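You operate a simulated robot arm through the tools that you are given. There is no shell and no other tool.

The job below is to be done with a simulated robot arm. You get a single attempt, and the scene is never put back.

## Task
Put things in order on the supply top. At the end: the white weight stands where the soap pot stood; the soap pot stands where the blue slide valve stood; the blue slide valve is on the grey thin board; the teal weight stands on top of the blue spacer; whatever was shut is shut again. Leave all else as you found it, and nothing knocked over. Set down upright: slide valve.

The check looks at the end state, three seconds after you hand in, the way a careful person would. Anything else that was tipped, shoved, dropped, spilled or broken makes it a failure.

## Robot
A 7-joint arm with a two-finger gripper, fixed in place. Base frame: the origin is at the foot of the arm, x ahead of it, y to its left, z up; the work surface is at about z = 86. Lengths are in cm, angles in rad, forces in N, time in s.
With the tool pointing down near the work surface it reaches from about 34 to 72 cm from the base axis. Its first joint turns from -1.152 to 1.152 rad. Payload 2.45 kg.
The TCP is the grasp point between the finger pads, 2.6 cm short of the fingertips. In the tool frame z runs along the fingers and y along their closing line. Largest opening 9.6 cm; the body of the gripper starts 6.9 cm behind the TCP.
Orientation is that of the tool frame in the base frame, as a unit quaternion [w, x, y, z]. With the fingers straight down and closing along the base's y, the tool's x points along the base's -x, its y along +y and its z along -z.

## Interface
- The arm moves only by the tool servo_tool. Its argument "series" is a list of rows, each a list of 6 numbers: the shift along the base's x, y, z in cm, then the turn, a rotation vector about the base's x, y, z in rad. In form: [[x, y, z, rx, ry, rz], ...]. A call has 1 to 20 rows; each row is the pose to reach, as a shift and turn from the pose commanded when the call began. "claw" is the gripper command, from -1 (shut) to 1 (fully open), values between in proportion, set as the call begins (left out, the last holds). A row lasts 0.2 s, in which the tool goes at most 5 cm and 0.15 rad; a call with a longer step from one row to the next is refused whole, and so is a gripper value outside its range. Where a pose cannot be reached the arm comes as near as it can. A force on the tool above 40 N (or 10 N above the force at the start of the call, whichever is more), or a blocked arm, ends the call early, and 0.2 s more pass. Each finger halts on what it meets, pressing with about 31 N; the grip force reading is that of the motor and also rises with nothing between the fingers. The clock runs only during rows and for 0.2 s after the last one: add rows that repeat a pose to give the fingers time. The reply holds the time, the measured pose of the TCP, the force on the tool along the base axes, the opening and the grip force, in the units named above and with some noise, with the torque about the TCP (base axes, N m) and any sound that the robot's microphone picked up, and new pictures: "pictures" is both (left out), scene, wrist or none.
- Cameras (640 x 400 px; columns grow to the right, rows downward): "scene" is fixed at [16.71, -40.53, 140.67]; the picture's right is [0.70, -0.71, 0.00], its down [-0.52, -0.51, -0.69] and it looks along [0.49, 0.48, -0.73] (base axes); focal length 300 px, centre (320, 200). "wrist" rides on the gripper at [8.2, 0.3, -9.8] in the tool frame; the picture's right is [-0.04, 1.00, 0.00], its down [-0.73, -0.03, -0.68] and it looks along [-0.68, -0.03, 0.73] (tool axes); focal length 256 px, centre (320, 200). There is no depth. A picture from a camera that has moved, and an enlarged one, comes with that camera's place and axes in the base frame and with its lens.
- enlarge(camera, box): a new picture of the part [left, top, right, bottom] of that camera's present view, enlarged. It takes no simulated time.
- job_done(): hands the job in; it is judged then, once.

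Nothing tells you positions but the pictures and the camera data. Unless the task says otherwise, let go and move clear before handing in.

The tools are called after "Emit:" as name(argument=value, ...) on one line, values as JSON. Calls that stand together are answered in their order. servo_tool: Moves the arm, as the interface text tells. Its arguments: {"type":"object","properties":{"series":{"type":"array","items":{"type":"array","items":{"type":"number"}}},"claw":{"type":"number"},"pictures":{"type":"string","enum":["both","scene","wrist","none"]}},"required":["series"]} The other tools are called the same way: enlarge (camera, box) takes an enlarged picture of a part of a camera's view; job_done () hands the job in.

At the start:

```text
time: 0.0
position: [41.54, -19.6, 118.36]
tool_rot: [0.0, 0.001, 1.0, 0.0]
contact_force: [-0.3, -0.1, 0.6]
ft_torque: [0.0, -0.01, -0.03]
width: 9.6
grip_force: 0.1
```

scene: 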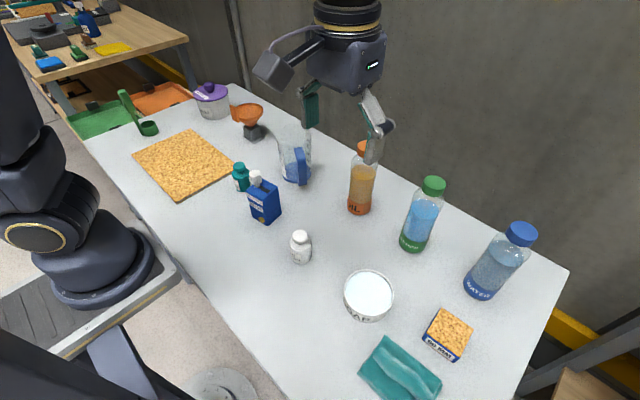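
wrist: 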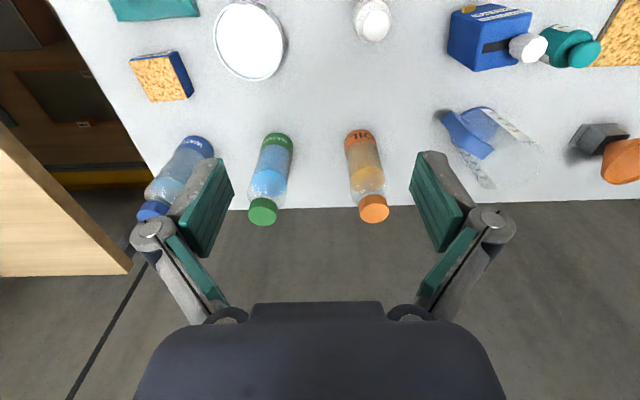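

I see a table with a cork board, bottles, a soap pot (white dish), a white weight, a teal weight, a blue box-like item with a white knob (the slide valve?), and a glass with something blue inside. I'll enlarge the views before moving to identify everything.

Emit:
enlarge(camera="scene", box=[220, 120, 320, 220])

Emit:
enlarge(camera="scene", box=[270, 210, 490, 400])

Emit:
enlarge(camera="scene", box=[80, 70, 280, 210])

Emit:
enlarge(camera="wrist", box=[420, 0, 640, 200])

Emit:
enlarge(camera="scene", box=[0, 0, 200, 130])

```text
4.00 times, centred on (270, 170) of scene
camera zoom: at [16.71, -40.53, 140.67], right [0.7, -0.71, 0.0], down [-0.52, -0.51, -0.69], along [0.49, 0.48, -0.73], focal length 1202 px, centre (520, 320)
```

zoom: 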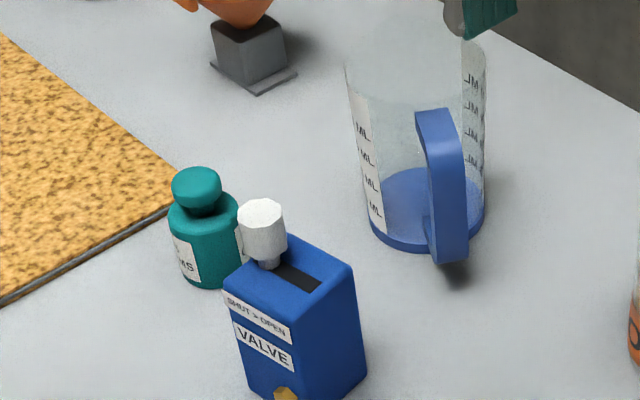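

```text
2.11 times, centred on (380, 305) of scene
camera zoom: at [16.71, -40.53, 140.67], right [0.7, -0.71, 0.0], down [-0.52, -0.51, -0.69], along [0.49, 0.48, -0.73], focal length 632 px, centre (194, -21)
```

zoom: 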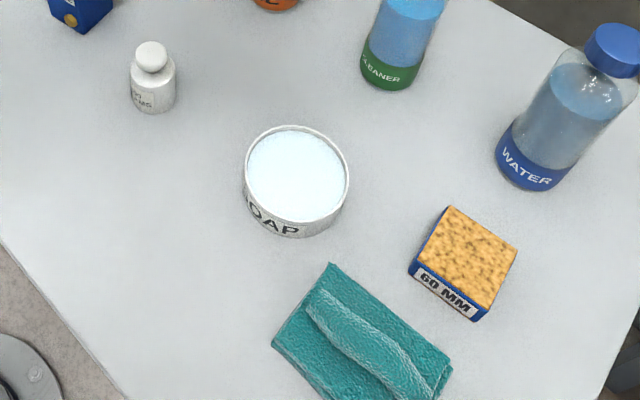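

```text
2.86 times, centred on (180, 140) of scene
camera zoom: at [16.71, -40.53, 140.67], right [0.7, -0.71, 0.0], down [-0.52, -0.51, -0.69], along [0.49, 0.48, -0.73], focal length 858 px, centre (720, 371)
```

zoom: 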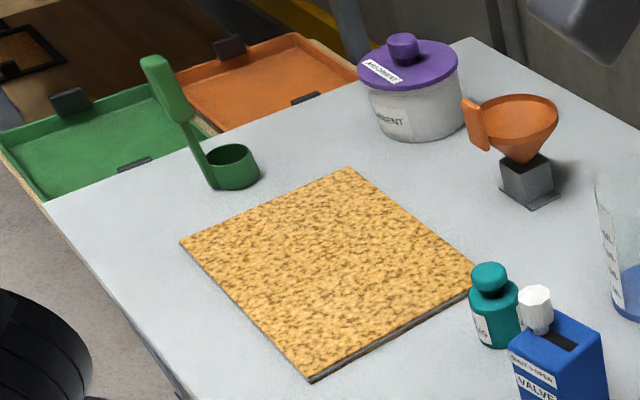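

```text
2.00 times, centred on (530, 100) of wrist
camera zoom: at [33.48, -19.2, 128.13], right [0.04, 1.0, 0.0], down [0.73, -0.03, 0.68], along [0.68, -0.03, -0.73], focal length 512 px, centre (-100, 400)
```

zoom: 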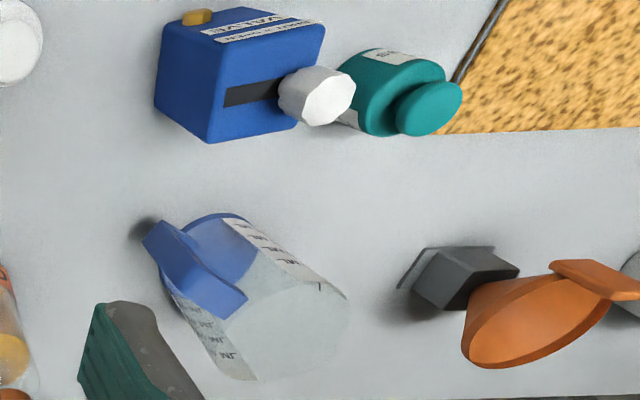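

```text
3.08 times, centred on (100, 65) of scene
camera zoom: at [16.71, -40.53, 140.67], right [0.7, -0.71, 0.0], down [-0.52, -0.51, -0.69], along [0.49, 0.48, -0.73], focal length 924 px, centre (997, 615)
```

zoom: 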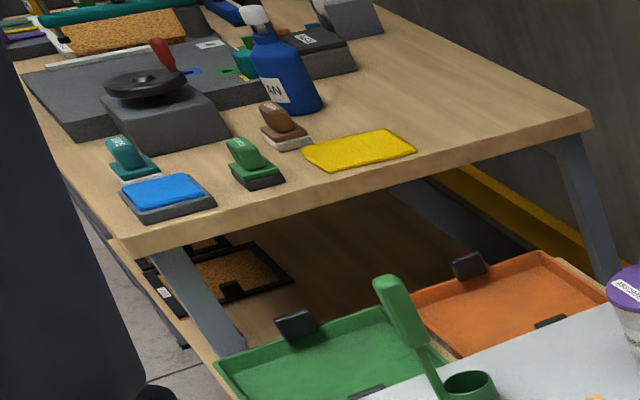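

The valve's knob sits at the SHUT end of its slot. The cork-topped board has a grey edge, and the blue "60 MM" block is the spacer. I put the pot near (40.5,-29.3), the white weight near (38,-14), the valve near (41,1), the teal weight near (42,12), the spacer near (43,-43) and the board near (37,33). Next I'll move closer to the pot with the wrist camera to measure it.

Emit:
servo_tool(series=[[-1.4, -2.4, -3, 0, 0, 0], [-2.8, -4.8, -6, 0, 0, 0], [-4.2, -7.2, -9, 0, 0, 0], [-5.5, -9.4, -12.4, 0, 0, 0], [-5.5, -9.4, -12.4, 0, 0, 0]], claw=1)

```text
time: 1.2
position: [36.16, -29.07, 106.03]
tool_rot: [0.0, -0.001, 1.0, 0.0]
contact_force: [-0.8, -0.4, 0.0]
ft_torque: [0.01, 0.03, 0.01]
width: 9.6
grip_force: 0.1
camera wrist: at [27.98, -28.68, 115.73], right [0.04, 1.0, 0.0], down [0.73, -0.03, 0.68], along [0.68, -0.03, -0.73], focal length 256 px, centre (320, 200)
```

scene: 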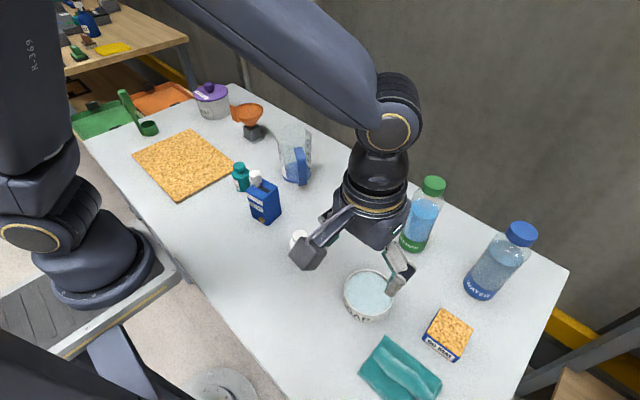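
wrist: 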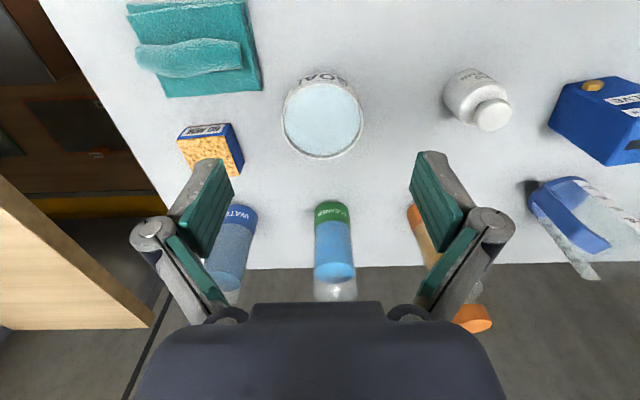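

Emit:
enlarge(camera="wrist", box=[262, 55, 382, 175])

Emit:
enlarge(camera="wrist", box=[120, 90, 280, 190])

Emit:
enlarge(camera="wrist", box=[430, 50, 530, 150])

```text
3.33 times, centred on (322, 115) of wrist
camera zoom: at [27.98, -28.68, 115.73], right [0.04, 1.0, 0.0], down [0.73, -0.03, 0.68], along [0.68, -0.03, -0.73], focal length 853 px, centre (313, 483)
```

zoom: 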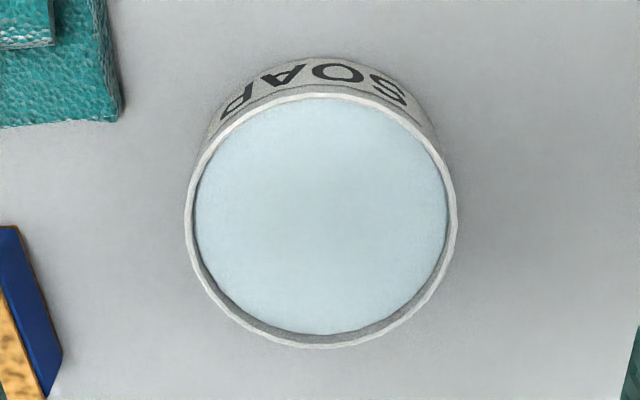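

```text
4.00 times, centred on (200, 140) of wrist
camera zoom: at [27.98, -28.68, 115.73], right [0.04, 1.0, 0.0], down [0.73, -0.03, 0.68], along [0.68, -0.03, -0.73], focal length 1024 px, centre (800, 440)
```

zoom: 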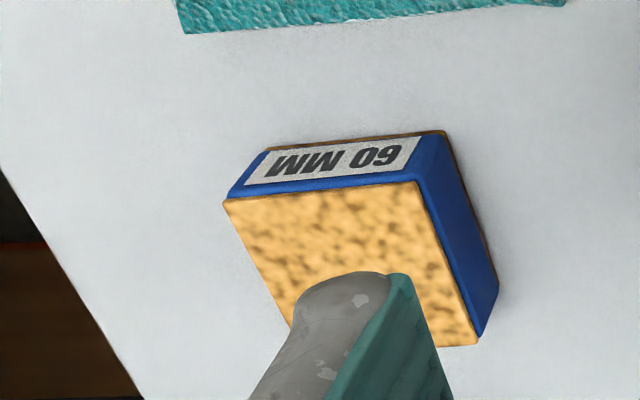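

```text
4.00 times, centred on (480, 100) of wrist
camera zoom: at [27.98, -28.68, 115.73], right [0.04, 1.0, 0.0], down [0.73, -0.03, 0.68], along [0.68, -0.03, -0.73], focal length 1024 px, centre (-320, 600)
```

zoom: 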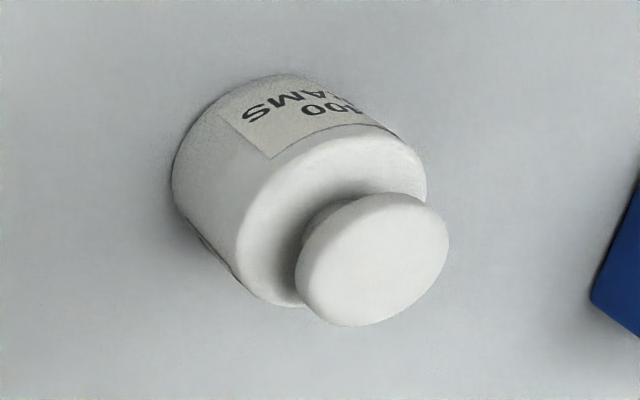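

The pot is about 9.1 cm across and 3.3 cm high, centred near (41,-29), so it will be a tight fit in the 9.6 cm opening. Next I'll slide over at the same height to look at the white weight, valve and teal weight.

Emit:
servo_tool(series=[[0, 4.5, 0.5, 0, 0, 0], [0, 9, 1, 0, 0, 0], [0, 13.5, 1.5, 0, 0, 0], [-0.5, 18, 2, 0, 0, 0], [-1, 22.5, 2, 0, 0, 0], [-1.5, 27, 2, 0, 0, 0], [-1.5, 30, 2, 0, 0, 0], [-1.5, 30, 2, 0, 0, 0]])

```text
time: 3.0
position: [34.66, 1.06, 108.0]
tool_rot: [-0.001, 0.0, 1.0, -0.001]
contact_force: [0.2, -0.8, 0.5]
ft_torque: [-0.02, 0.04, 0.0]
width: 9.58
grip_force: 0.1
camera wrist: at [26.48, 1.38, 117.74], right [0.04, 1.0, 0.0], down [0.73, -0.03, 0.68], along [0.68, -0.03, -0.73], focal length 256 px, centre (320, 200)
```

scene: 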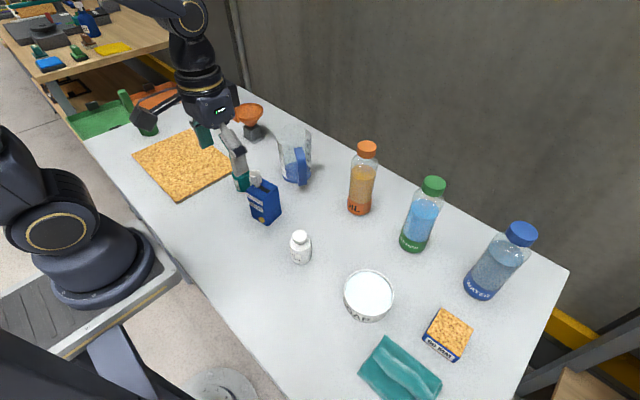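
wrist: 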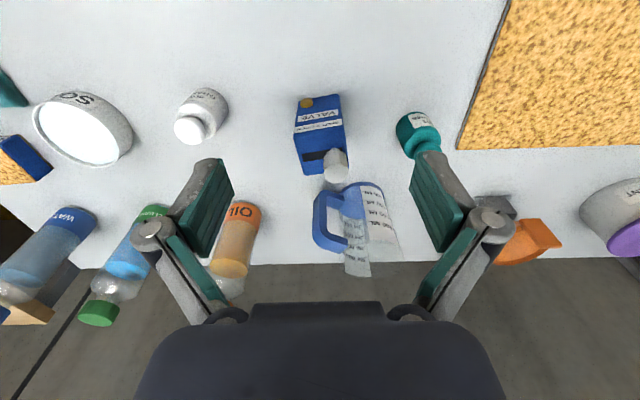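

Emit:
enlarge(camera="wrist", box=[270, 75, 390, 195])

Emit:
enlarge(camera="wrist", box=[370, 70, 490, 190])

Emit:
enlarge(camera="wrist", box=[150, 65, 250, 165])

Emit:
enlarge(camera="scene", box=[225, 150, 305, 230])

```text
3.33 times, centred on (330, 135) of wrist
camera zoom: at [26.48, 1.38, 117.74], right [0.04, 1.0, 0.0], down [0.73, -0.03, 0.68], along [0.68, -0.03, -0.73], focal length 853 px, centre (287, 417)
```

zoom: 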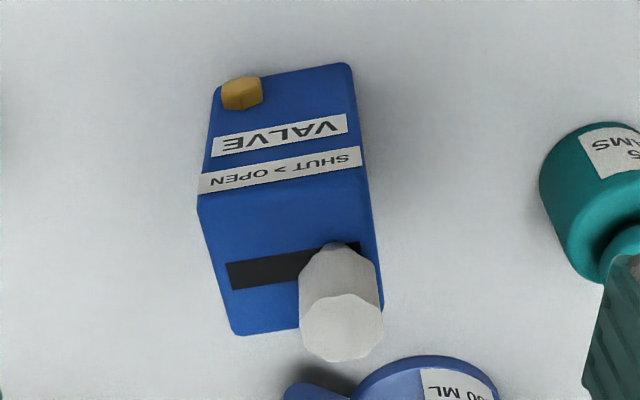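

```text
3.33 times, centred on (430, 130) of wrist
camera zoom: at [26.48, 1.38, 117.74], right [0.04, 1.0, 0.0], down [0.73, -0.03, 0.68], along [0.68, -0.03, -0.73], focal length 853 px, centre (-47, 433)
```

zoom: 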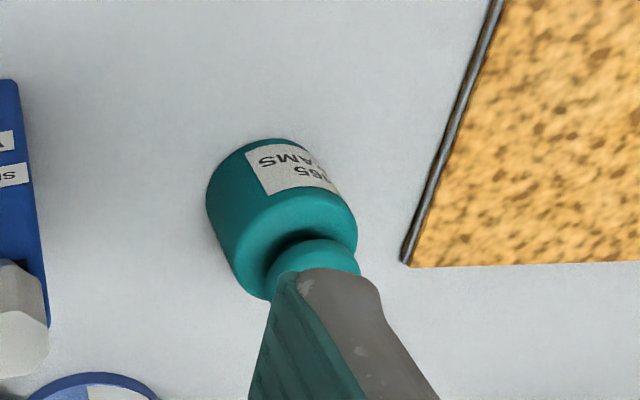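

```text
4.00 times, centred on (200, 115) of wrist
camera zoom: at [26.48, 1.38, 117.74], right [0.04, 1.0, 0.0], down [0.73, -0.03, 0.68], along [0.68, -0.03, -0.73], focal length 1024 px, centre (800, 540)
```

zoom: 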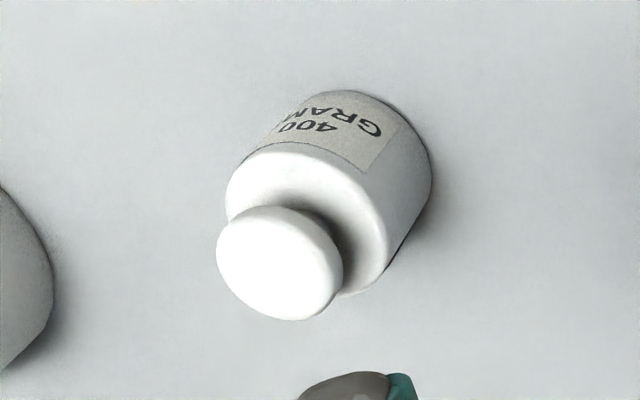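

```text
5.00 times, centred on (265, 190) of scene
camera zoom: at [16.71, -40.53, 140.67], right [0.7, -0.71, 0.0], down [-0.52, -0.51, -0.69], along [0.49, 0.48, -0.73], focal length 1502 px, centre (595, 250)
```

zoom: 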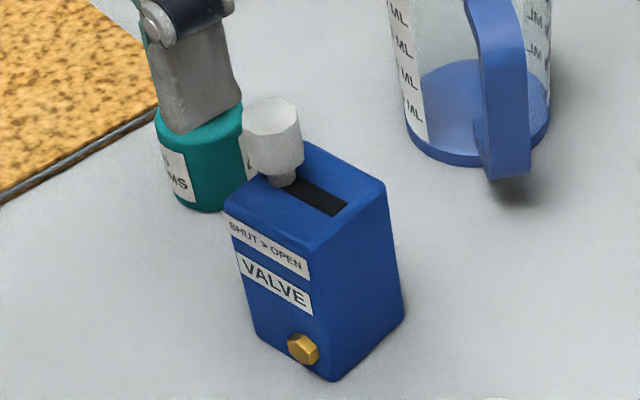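

The valve box is about 5×5×8.8 cm, centred near (41.2,0.9), with the knob at its +y (SHUT) end. The teal weight is near (43,13), right beside the board's edge at y≈19. I'll move in front of the teal weight for a closer look.

Emit:
servo_tool(series=[[0.8, 4, -1, 0, 0, 0], [1.6, 8, -2, 0, 0, 0], [2.3, 12, -4, 0, 0, 0], [2.3, 12, -4, 0, 0, 0]], claw=0.5)

```text
time: 4.0
position: [36.86, 13.14, 104.08]
tool_rot: [-0.001, 0.0, 1.0, -0.001]
contact_force: [0.8, 0.3, 0.0]
ft_torque: [-0.03, 0.01, 0.0]
width: 7.2
grip_force: 0.0
camera wrist: at [28.85, 13.5, 113.71], right [0.04, 1.0, 0.0], down [0.73, -0.03, 0.68], along [0.68, -0.03, -0.73], focal length 256 px, centre (320, 200)
```

scene: 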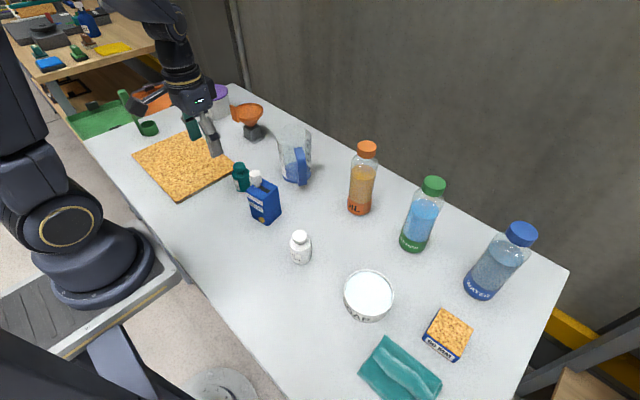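
wrist: 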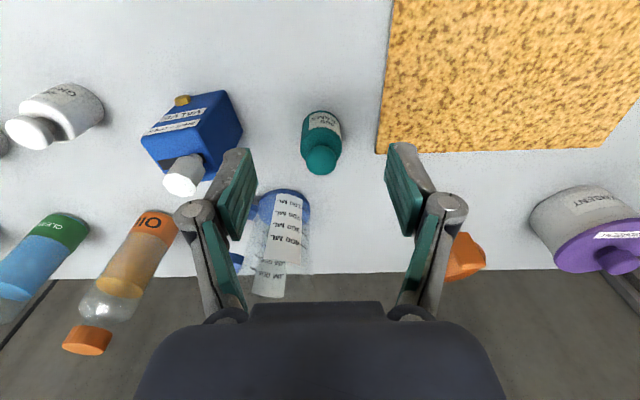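

Emit:
enlarge(camera="wrist", box=[270, 90, 370, 190])

Emit:
enlarge(camera="wrist", box=[360, 0, 640, 180])

```text
4.00 times, centred on (320, 140) of wrist
camera zoom: at [28.85, 13.5, 113.71], right [0.04, 1.0, 0.0], down [0.73, -0.03, 0.68], along [0.68, -0.03, -0.73], focal length 1024 px, centre (320, 440)
```

zoom: 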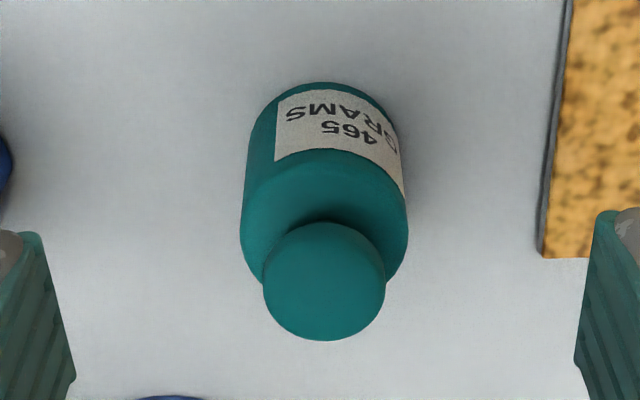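

```text
2.22 times, centred on (500, 90) of wrist
camera zoom: at [28.85, 13.5, 113.71], right [0.04, 1.0, 0.0], down [0.73, -0.03, 0.68], along [0.68, -0.03, -0.73], focal length 569 px, centre (-80, 444)
```

zoom: 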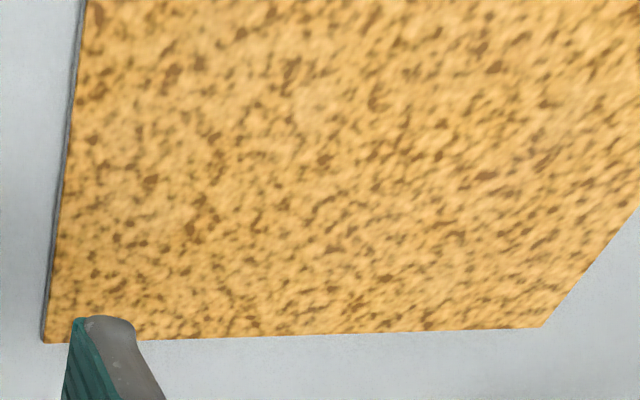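

The teal weight is at about (43.2,13.0), with a body 4.3 cm across and 4 cm tall. The spacer turns out to be 6×6 cm and only about 3 cm high, with its top near z=89. I'll move over the teal weight and come down partway to check alignment.

Emit:
servo_tool(series=[[3.2, 0, 0, 0, 0, 0], [6.3, 0, 0, 0, 0, 0], [6.3, 0, -4, 0, 0, 0], [6.3, 0, -8, 0, 0, 0], [6.3, 0, -8, 0, 0, 0]])

```text
time: 5.2
position: [43.4, 13.0, 95.92]
tool_rot: [0.0, 0.001, 1.0, 0.001]
contact_force: [0.3, 0.4, 0.2]
ft_torque: [0.02, 0.01, -0.02]
width: 7.21
grip_force: 0.0
camera wrist: at [35.2, 13.37, 105.62], right [0.04, 1.0, 0.0], down [0.73, -0.03, 0.68], along [0.68, -0.03, -0.73], focal length 256 px, centre (320, 200)
```

scene: 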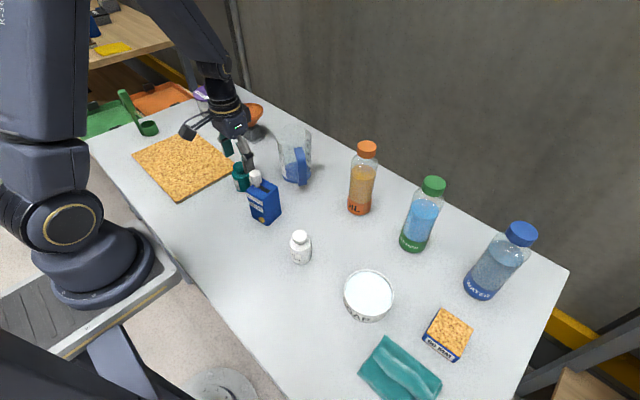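
wrist: 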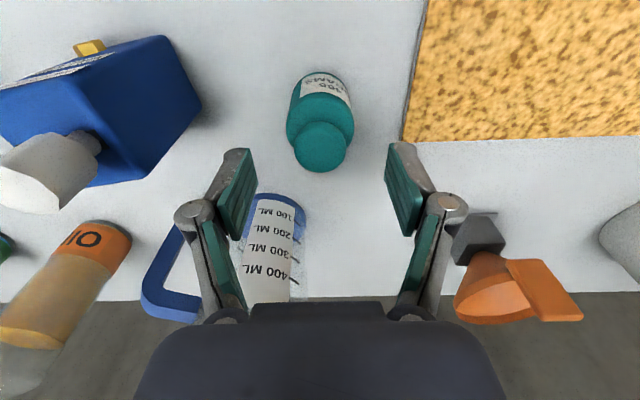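

The teal weight is centred between the fingers. I'll lower to grip height around its body.

Emit:
servo_tool(series=[[-0.2, 0, -3, 0, 0, 0], [-0.2, 0, -5.5, 0, 0, 0], [-0.2, 0, -6.5, 0, 0, 0], [-0.2, 0, -6.5, 0, 0, 0]], pictures="wrist")

Emit:
servo_tool(series=[[0, 0, 0, 0, 0, 0], [0, 0, 0, 0, 0, 0], [0, 0, 0, 0, 0, 0], [0, 0, 0, 0, 0, 0]], claw=-1)

```text
time: 6.2
position: [42.88, 13.12, 89.58]
tool_rot: [0.0, 0.001, 1.0, 0.0]
contact_force: [-0.3, 0.9, 0.1]
ft_torque: [-0.05, 0.01, 0.02]
width: 7.16
grip_force: 0.0
camera wrist: at [34.88, 13.39, 99.27], right [0.04, 1.0, 0.0], down [0.73, -0.03, 0.68], along [0.68, -0.03, -0.73], focal length 256 px, centre (320, 200)
```

wrist: 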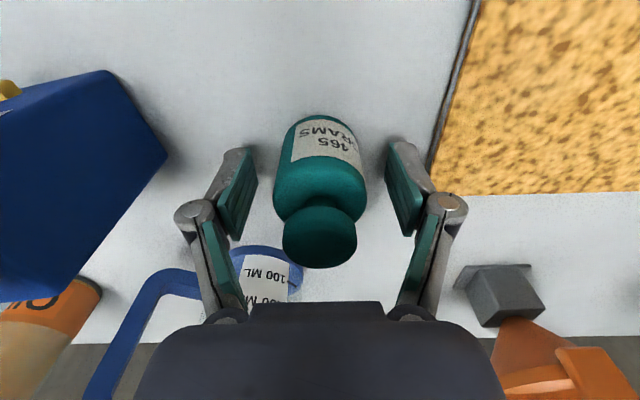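

```text
time: 7.2
position: [42.99, 13.06, 89.59]
tool_rot: [0.0, 0.0, 1.0, -0.001]
contact_force: [0.9, -1.4, 1.3]
ft_torque: [-0.07, -0.03, -0.02]
width: 4.32
grip_force: 30.6
camera wrist: at [34.87, 13.38, 99.29], right [0.04, 1.0, 0.0], down [0.73, -0.03, 0.68], along [0.68, -0.03, -0.73], focal length 256 px, centre (320, 200)
```

scene: 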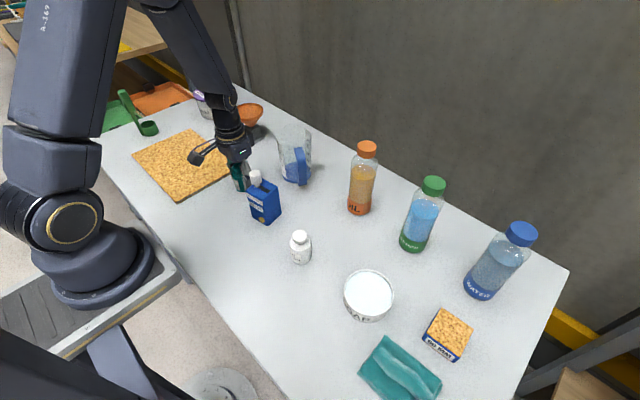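
wrist: 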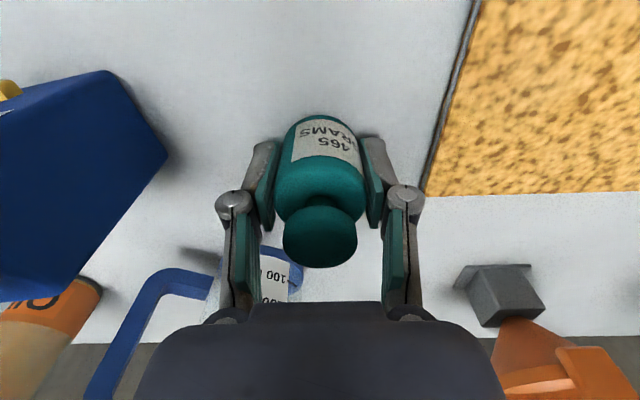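

The weight is gripped at 4.32 cm wide. I'll lift it straight up and check the hold.

Emit:
servo_tool(series=[[0, 0, 1, 0, 0, 0], [0, 0, 4, 0, 0, 0], [0, 0, 8.5, 0, 0, 0], [0, 0, 13, 0, 0, 0], [0, 0, 18, 0, 0, 0], [0, 0, 18, 0, 0, 0]])

```text
time: 8.6
position: [42.97, 13.03, 107.49]
tool_rot: [-0.002, 0.001, 1.0, 0.0]
contact_force: [-0.8, -0.1, -4.0]
ft_torque: [0.01, 0.02, 0.02]
width: 4.32
grip_force: 31.4
camera wrist: at [34.91, 13.38, 117.21], right [0.04, 1.0, 0.0], down [0.73, -0.03, 0.68], along [0.68, -0.03, -0.73], focal length 256 px, centre (320, 200)
```

scene: 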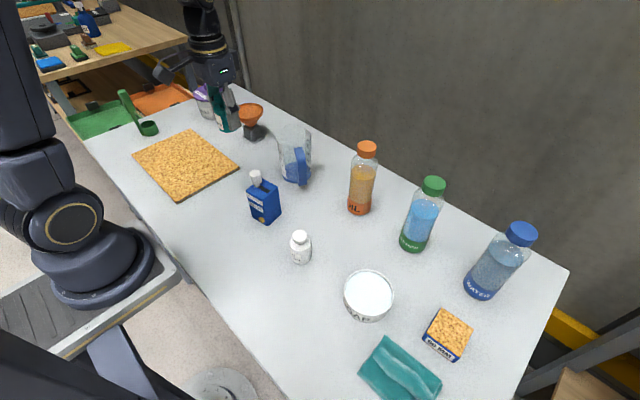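
wrist: 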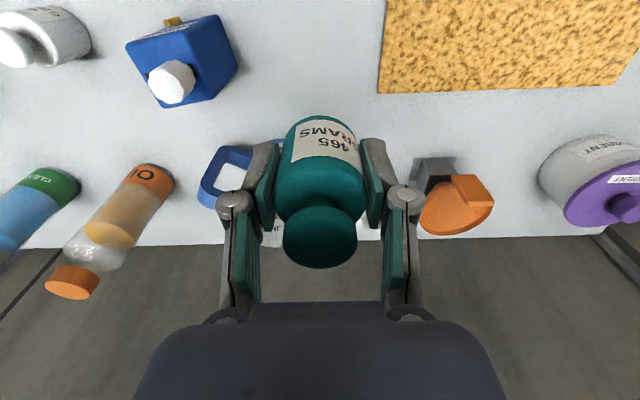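

The lift was clean and the hold is steady. I'll carry it across at this height towards the spacer, stopping short so the wrist camera can see the spacer.

Emit:
servo_tool(series=[[-0.4, -4.5, 0, 0, 0, 0], [-0.8, -9, 0, 0, 0, 0], [-1.2, -13.5, 0, 0, 0, 0], [-1.6, -18, 0, 0, 0, 0], [-2, -22.5, 0, 0, 0, 0], [-2.4, -27, 0, 0, 0, 0], [-2.8, -31.5, 0, 0, 0, 0], [-3.2, -36, 0, 0, 0, 0], [-3.6, -40.5, 0, 0, 0, 0], [-4, -45, 0, 0, 0, 0], [-4.5, -49.5, 0, 0, 0, 0], [-5, -53, -1, 0, 0, 0], [-5, -56, -2, 0, 0, 0], [-5, -56, -2, 0, 0, 0]])

```text
time: 11.6
position: [37.97, -42.85, 105.61]
tool_rot: [0.0, -0.001, 1.0, -0.001]
contact_force: [0.0, -1.0, -4.7]
ft_torque: [-0.01, -0.01, -0.02]
width: 4.31
grip_force: 31.2
camera wrist: at [29.89, -42.52, 115.23], right [0.04, 1.0, 0.0], down [0.73, -0.03, 0.68], along [0.68, -0.03, -0.73], focal length 256 px, centre (320, 200)
```

scene: 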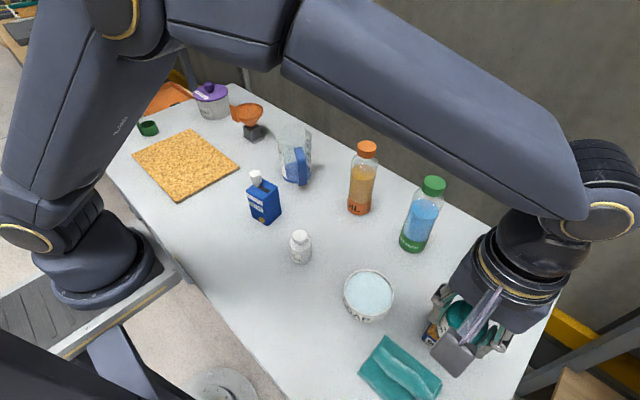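
wrist: 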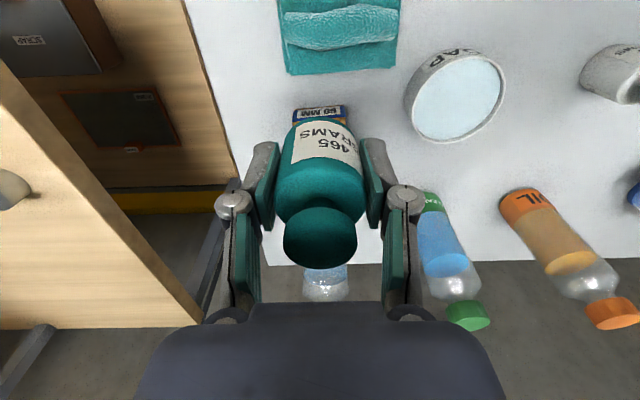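

The held weight partly hides the spacer. I'll enlarge this view, then shift sideways for a clear one.

Emit:
enlarge(camera="wrist", box=[270, 80, 390, 160])

Emit:
servo_tool(series=[[-1, 4, 0, 0, 0, 0], [-2, 8, 0, 0, 0, 0], [-2, 12, 0, 0, 0, 0], [-2, 12, 0, 0, 0, 0]], pictures="wrist")

Emit:
enlarge(camera="wrist", box=[150, 70, 310, 190])

Emit:
enlarge(camera="scene", box=[320, 250, 480, 400])

```text
5.00 times, centred on (330, 120) of wrist
camera zoom: at [29.89, -42.52, 115.23], right [0.04, 1.0, 0.0], down [0.73, -0.03, 0.68], along [0.68, -0.03, -0.73], focal length 1280 px, centre (270, 600)
```

zoom: 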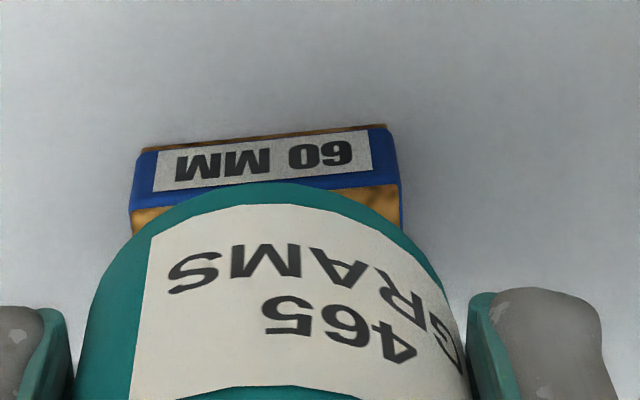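

```text
time: 12.6
position: [35.97, -30.87, 105.54]
tool_rot: [0.0, 0.001, 1.0, 0.0]
contact_force: [0.2, 0.6, -4.6]
ft_torque: [0.01, 0.03, 0.01]
width: 4.32
grip_force: 30.7
camera wrist: at [27.89, -30.56, 115.17], right [0.04, 1.0, 0.0], down [0.73, -0.03, 0.68], along [0.68, -0.03, -0.73], focal length 256 px, centre (320, 200)
```

wrist: 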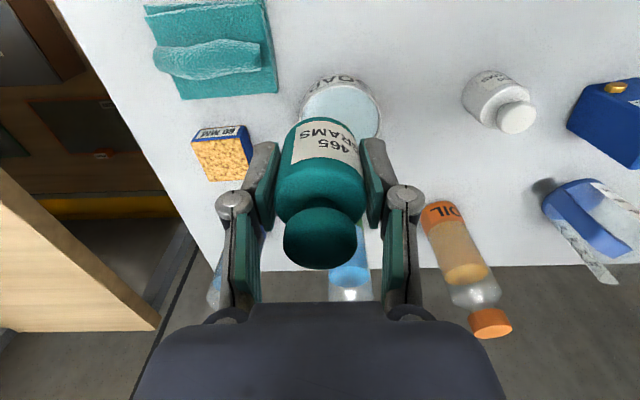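

```text
3.33 times, centred on (230, 130) of wrist
camera zoom: at [27.89, -30.56, 115.17], right [0.04, 1.0, 0.0], down [0.73, -0.03, 0.68], along [0.68, -0.03, -0.73], focal length 853 px, centre (620, 433)
```

zoom: 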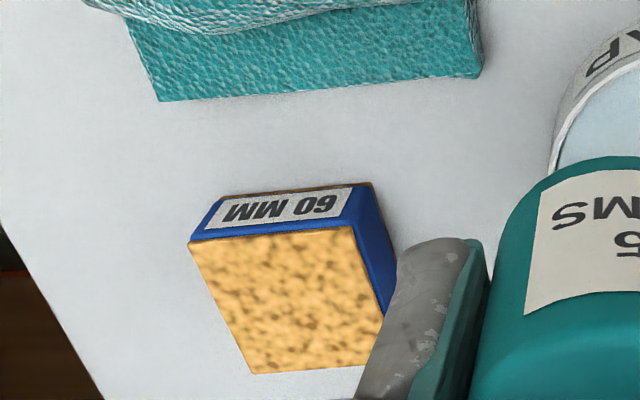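

```text
2.67 times, centred on (400, 325) of scene
camera zoom: at [16.72, -40.53, 140.67], right [0.7, -0.71, 0.0], down [-0.52, -0.51, -0.69], along [0.49, 0.48, -0.73], focal length 801 px, centre (107, -133)
```

zoom: 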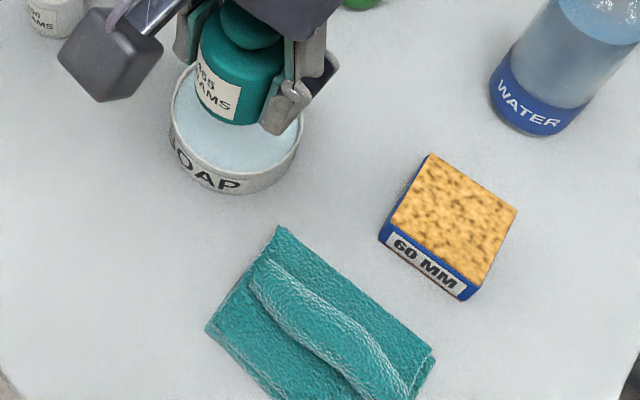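

The spacer's top is centred at about (45.2,-43.0), z≈89.2. I'll move above it and come down most of the way.

Emit:
servo_tool(series=[[3, -4, 0, 0, 0, 0], [6, -8, 0, 0, 0, 0], [9.1, -12, 0, 0, 0, 0], [9.1, -12, -4, 0, 0, 0], [9.1, -12, -8, 0, 0, 0], [9.1, -12, -11, 0, 0, 0], [9.1, -12, -11, 0, 0, 0]])

```text
refused: row 3 steps farther than a row can; nothing moved
```

Emit:
servo_tool(series=[[2.5, -3, 0, 0, 0, 0], [5, -6, 0, 0, 0, 0], [7.5, -9, 0, 0, 0, 0], [9.1, -12, 0, 0, 0, 0], [9.1, -12, -4, 0, 0, 0], [9.1, -12, -8, 0, 0, 0], [9.1, -12, -11, 0, 0, 0], [9.1, -12, -11, 0, 0, 0]])

```text
time: 14.4
position: [45.04, -43.07, 94.42]
tool_rot: [0.0, 0.001, 1.0, -0.001]
contact_force: [-0.1, 1.3, -4.2]
ft_torque: [0.01, 0.02, 0.04]
width: 4.31
grip_force: 31.6
camera wrist: at [36.92, -42.58, 104.2], right [0.04, 1.0, 0.0], down [0.73, -0.03, 0.68], along [0.68, -0.03, -0.73], focal length 256 px, centre (320, 200)
```

scene: 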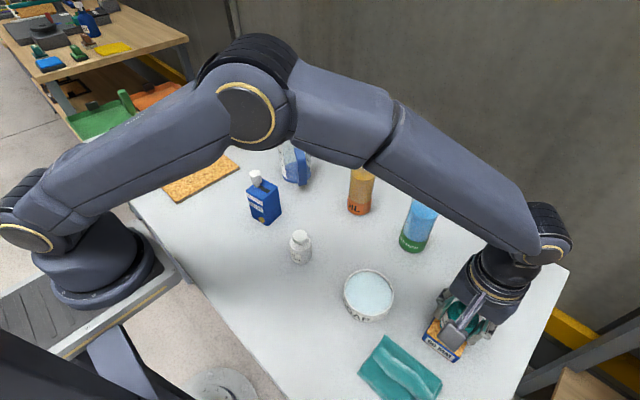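
wrist: 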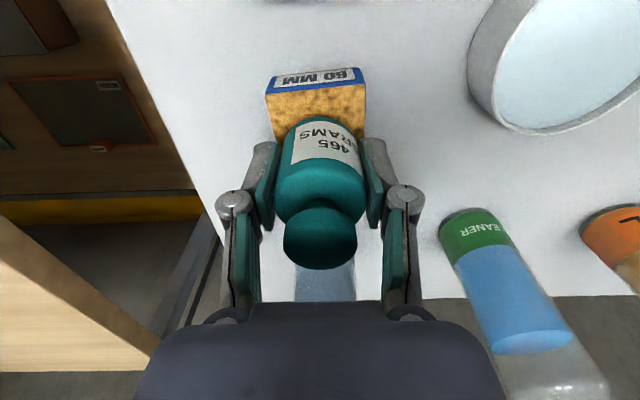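

The weight is centred over the spacer. I'll lower it slowly to contact.

Emit:
servo_tool(series=[[0, 0, -0.5, 0, 0, 0], [0, 0, -1, 0, 0, 0], [0, 0, -1.3, 0, 0, 0], [0, 0, -1.5, 0, 0, 0], [0, 0, -1.5, 0, 0, 0]], pictures="wrist")

```text
time: 15.6
position: [45.13, -43.03, 93.07]
tool_rot: [0.0, 0.0, 1.0, 0.0]
contact_force: [-2.2, 2.2, 5.1]
ft_torque: [0.13, 0.08, -0.03]
width: 4.34
grip_force: 30.9
camera wrist: at [36.91, -42.62, 102.77], right [0.04, 1.0, 0.0], down [0.73, -0.03, 0.68], along [0.68, -0.03, -0.73], focal length 256 px, centre (320, 200)
```

wrist: 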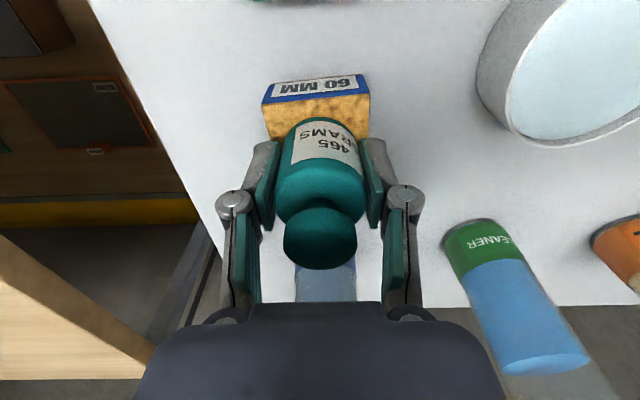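

The force reading shows contact, so the weight is resting on the spacer. I'll open the fingers a little and then rise straight up.

Emit:
servo_tool(series=[[0, 0, 0, 0, 0, 0], [0, 0, 0, 0, 0, 0], [0, 0, 0, 0, 0, 0]], claw=0.4, pictures="wrist")

Emit:
servo_tool(series=[[0, 0, 1, 0, 0, 0], [0, 0, 4, 0, 0, 0], [0, 0, 8, 0, 0, 0], [0, 0, 12, 0, 0, 0], [0, 0, 12, 0, 0, 0]])

```text
time: 16.4
position: [44.92, -42.97, 93.02]
tool_rot: [-0.001, 0.0, 1.0, 0.0]
contact_force: [-1.1, 0.4, 0.4]
ft_torque: [0.02, -0.01, -0.02]
width: 6.71
grip_force: 0.1
camera wrist: at [36.92, -42.61, 102.7], right [0.04, 1.0, 0.0], down [0.73, -0.03, 0.68], along [0.68, -0.03, -0.73], focal length 256 px, centre (320, 200)
```

wrist: 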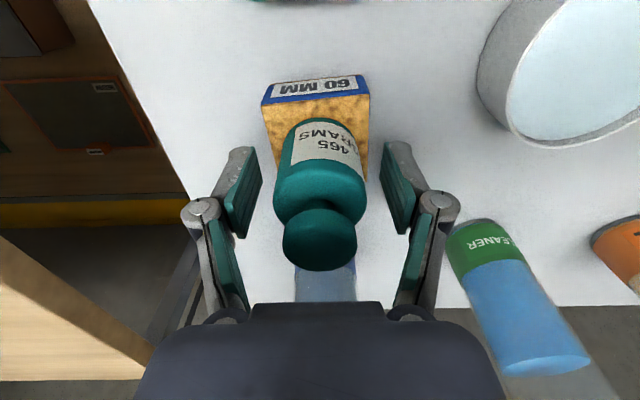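

```text
time: 17.6
position: [45.33, -43.02, 105.1]
tool_rot: [0.0, 0.0, 1.0, 0.001]
contact_force: [0.1, -0.2, 0.5]
ft_torque: [0.01, 0.01, -0.03]
width: 6.75
grip_force: 0.0
camera wrist: at [37.04, -42.64, 114.83], right [0.04, 1.0, 0.0], down [0.73, -0.03, 0.68], along [0.68, -0.03, -0.73], focal length 256 px, centre (320, 200)
```

scene: 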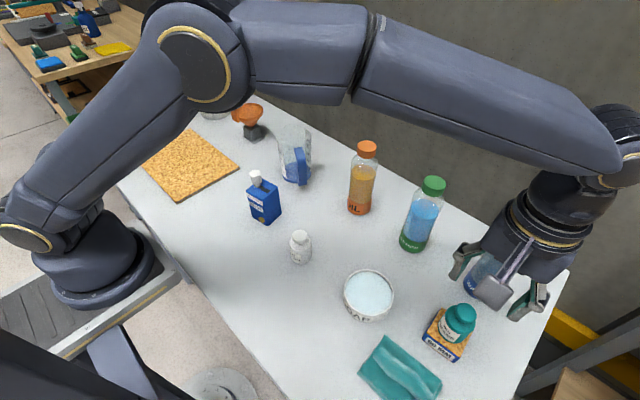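
wrist: 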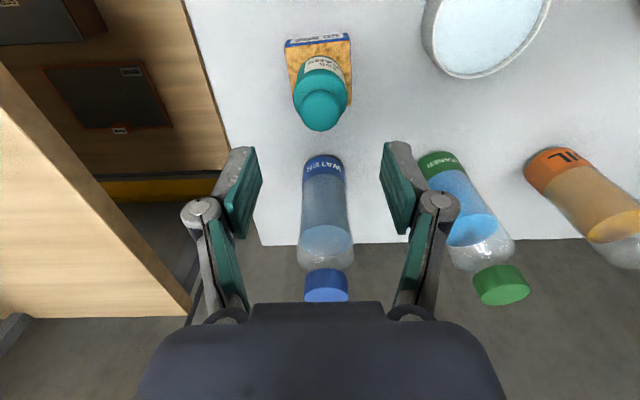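

The teal weight is standing on the spacer. Next is the valve: I'll turn the tool about 97° so the fingers close along x on its front and back faces, clear of the knob, moving up and over as I turn.

Emit:
servo_tool(series=[[-0.3, 3.4, 1.5, 0, 0, 0.14], [-0.6, 6.8, 3, 0, 0, 0.28], [-0.9, 10.2, 4.5, 0, 0, 0.42], [-1.2, 13.6, 6, 0, 0, 0.56], [-1.5, 17, 6, 0, 0, 0.7], [-1.8, 20.4, 6, 0, 0, 0.84], [-2.2, 23.8, 6, 0, 0, 0.98], [-2.6, 27.2, 6, 0, 0, 1.12], [-3, 30.6, 6, 0, 0, 1.26], [-3.4, 34, 6, 0, 0, 1.4], [-3.8, 37.4, 6, 0, 0, 1.54], [-4, 40.8, 6, 0, 0, 1.69], [-4, 40.8, 6, 0, 0, 1.69]], claw=0.6)

```text
time: 20.4
position: [41.01, -2.13, 110.98]
tool_rot: [0.0, 0.749, -0.663, 0.001]
contact_force: [-0.5, -0.6, -0.9]
ft_torque: [-0.02, 0.02, -0.04]
width: 7.67
grip_force: 0.0
camera wrist: at [41.73, -10.11, 120.71], right [-1.0, -0.08, 0.0], down [-0.06, 0.73, 0.68], along [-0.06, 0.68, -0.73], focal length 256 px, centre (320, 200)
```

scene: 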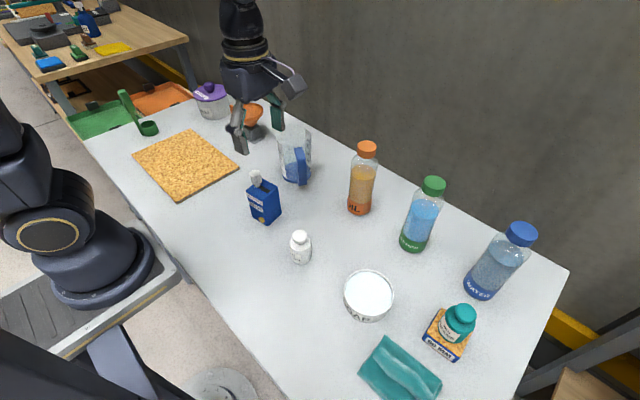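
wrist: 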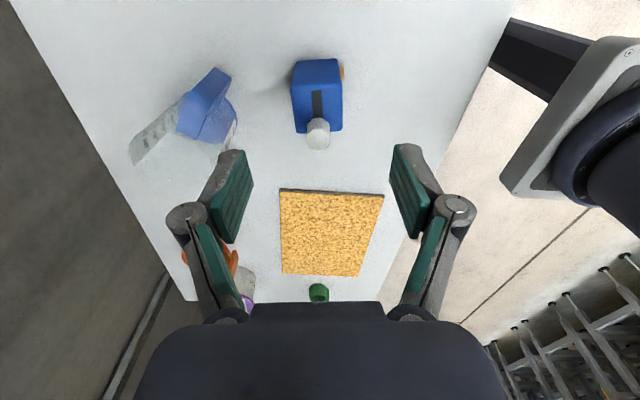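

Emit:
enlarge(camera="wrist", box=[260, 40, 380, 160])

Emit:
enlarge(camera="wrist", box=[240, 160, 420, 320])

```text
3.33 times, centred on (320, 100) of wrist
camera zoom: at [41.73, -10.11, 120.71], right [-1.0, -0.08, 0.0], down [-0.06, 0.73, 0.68], along [-0.06, 0.68, -0.73], focal length 853 px, centre (320, 533)
```

zoom: 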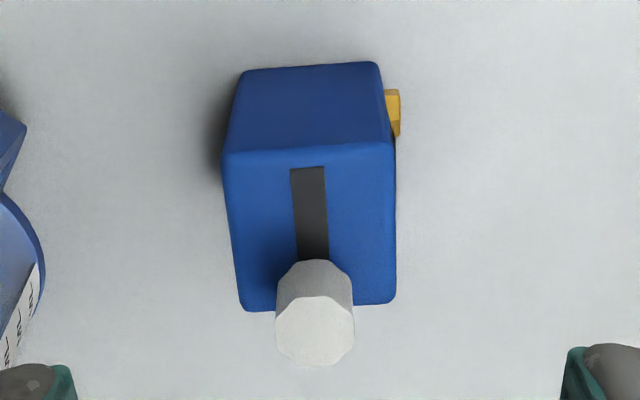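

```text
2.50 times, centred on (330, 240) of wrist
camera zoom: at [41.73, -10.11, 120.71], right [-1.0, -0.08, 0.0], down [-0.06, 0.73, 0.68], along [-0.06, 0.68, -0.73], focal length 640 px, centre (295, 100)
```

zoom: 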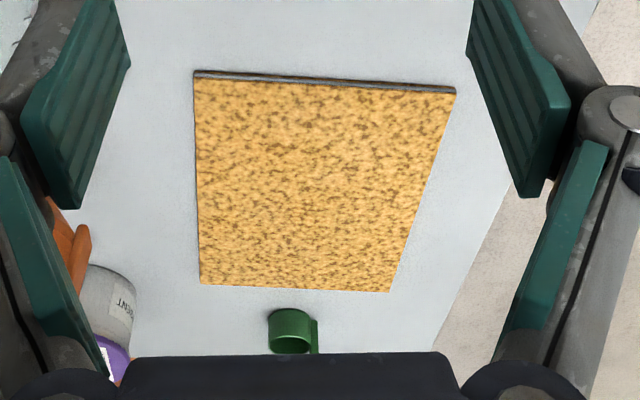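

From this side the valve box centres at about (41.0,1.1), yawed about 0.13 rad, which the tool yaw matches. The knob top is near z=98.5. I'll move over it and come down partway.

Emit:
servo_tool(series=[[0, 1.6, -2, 0, 0, 0.01], [0, 3.3, -4, 0, 0, 0.01], [0, 3.3, -8, 0, 0, 0.01], [0, 3.3, -12, 0, 0, 0.01], [0, 3.3, -12, 0, 0, 0.01]])

```text
time: 21.6
position: [40.96, 1.19, 99.02]
tool_rot: [0.001, 0.751, -0.66, 0.0]
contact_force: [1.3, 0.3, -0.1]
ft_torque: [0.04, 0.02, 0.04]
width: 7.69
grip_force: 0.1
camera wrist: at [41.82, -6.92, 108.71], right [-1.0, -0.09, 0.0], down [-0.07, 0.73, 0.68], along [-0.06, 0.68, -0.73], focal length 256 px, centre (320, 200)
```

scene: 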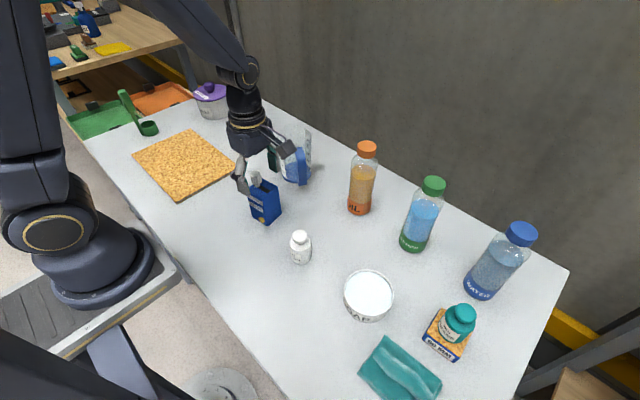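
wrist: 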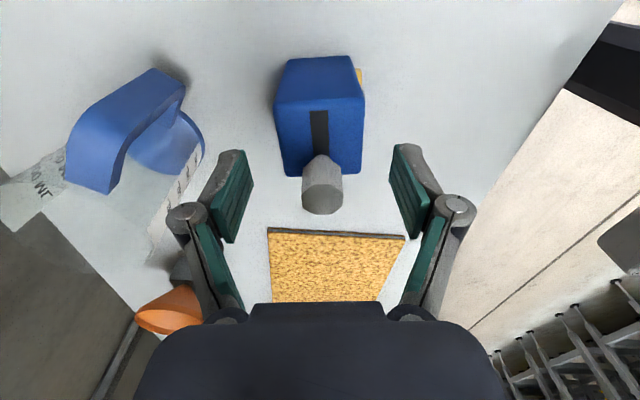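

The fingers straddle the valve cleanly, with the knob between them and the beaker well clear. I'll lower to grip height on the upper body, keeping the palm above the knob.

Emit:
servo_tool(series=[[0, 0, -2, 0, 0, 0], [0, 0, -4, 0, 0, 0], [0, 0, -5.5, 0, 0, 0], [0, 0, -6, 0, 0, 0], [0, 0, -6, 0, 0, 0]])

Emit:
enlarge(camera="scene", box=[210, 130, 310, 230])

```text
time: 22.8
position: [41.11, 1.25, 93.05]
tool_rot: [-0.001, 0.751, -0.66, 0.0]
contact_force: [0.7, 0.1, 0.1]
ft_torque: [-0.01, -0.03, -0.01]
width: 7.67
grip_force: 0.0
camera wrist: at [41.79, -6.91, 102.73], right [-1.0, -0.09, 0.0], down [-0.07, 0.73, 0.68], along [-0.06, 0.68, -0.73], focal length 256 px, centre (320, 200)
```

scene: 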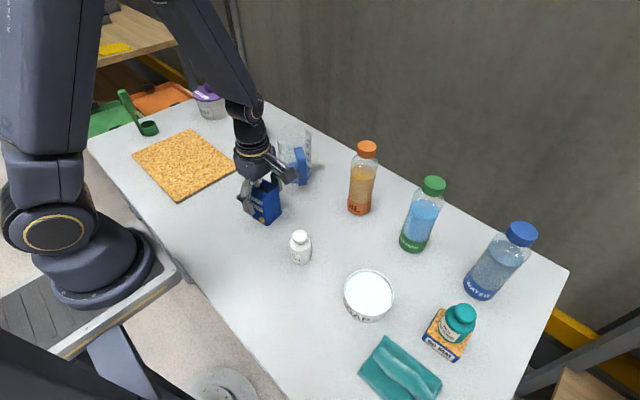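
wrist: 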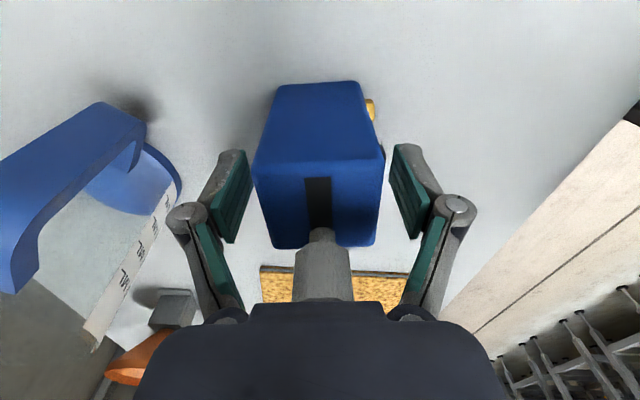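

```text
4.00 times, centred on (260, 180) of scene
camera zoom: at [16.71, -40.53, 140.67], right [0.7, -0.71, 0.0], down [-0.52, -0.51, -0.69], along [0.49, 0.48, -0.73], focal length 1202 px, centre (560, 280)
```

zoom: 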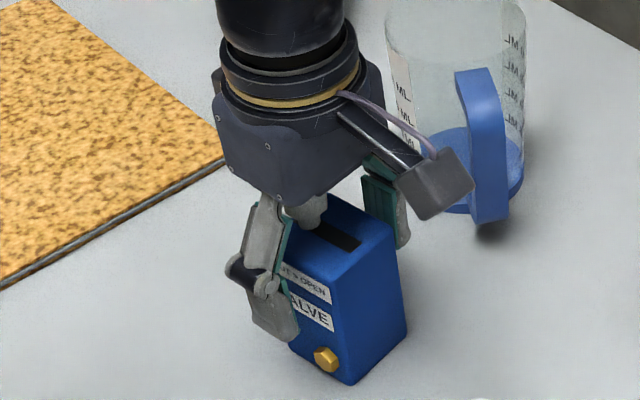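

There is no contact yet and the fingers are around the upper body. I'll close the gripper on the front and back faces.

Emit:
servo_tool(series=[[0, 0, 0, 0, 0, 0], [0, 0, 0, 0, 0, 0], [0, 0, 0, 0, 0, 0], [0, 0, 0, 0, 0, 0], [0, 0, 0, 0, 0, 0]], claw=-1)

Emit:
enlarge(camera="scene", box=[210, 130, 310, 230])

```text
time: 24.0
position: [41.01, 1.25, 93.07]
tool_rot: [0.0, 0.751, -0.66, 0.001]
contact_force: [0.1, 0.3, 4.1]
ft_torque: [0.01, 0.09, 0.01]
width: 5.15
grip_force: 31.2
camera wrist: at [41.79, -6.91, 102.76], right [-1.0, -0.09, 0.0], down [-0.07, 0.73, 0.68], along [-0.06, 0.68, -0.73], focal length 256 px, centre (320, 200)
```

scene: 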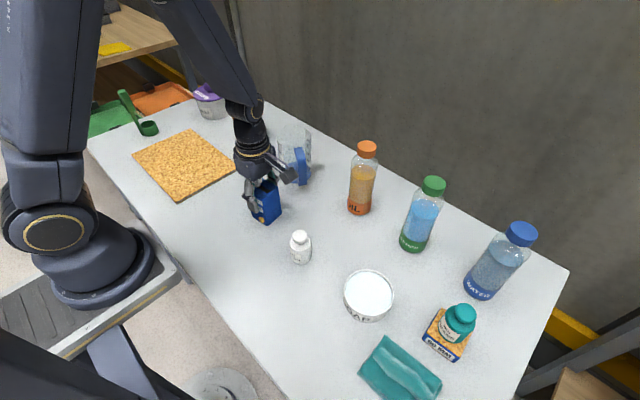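
wrist: 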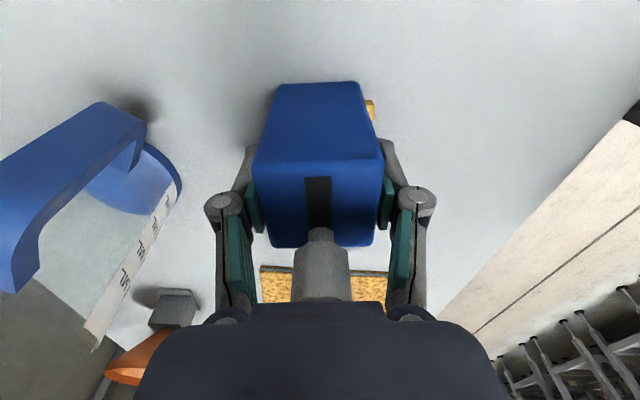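

```text
4.00 times, centred on (260, 180) of scene
camera zoom: at [16.7, -40.53, 140.67], right [0.7, -0.71, 0.0], down [-0.52, -0.51, -0.69], along [0.49, 0.48, -0.73], focal length 1202 px, centre (560, 280)
```

zoom: 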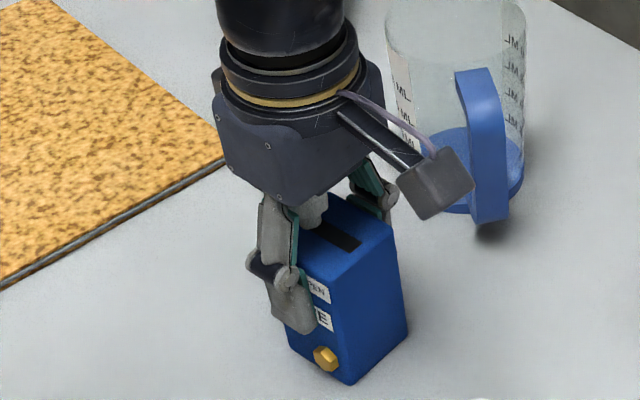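

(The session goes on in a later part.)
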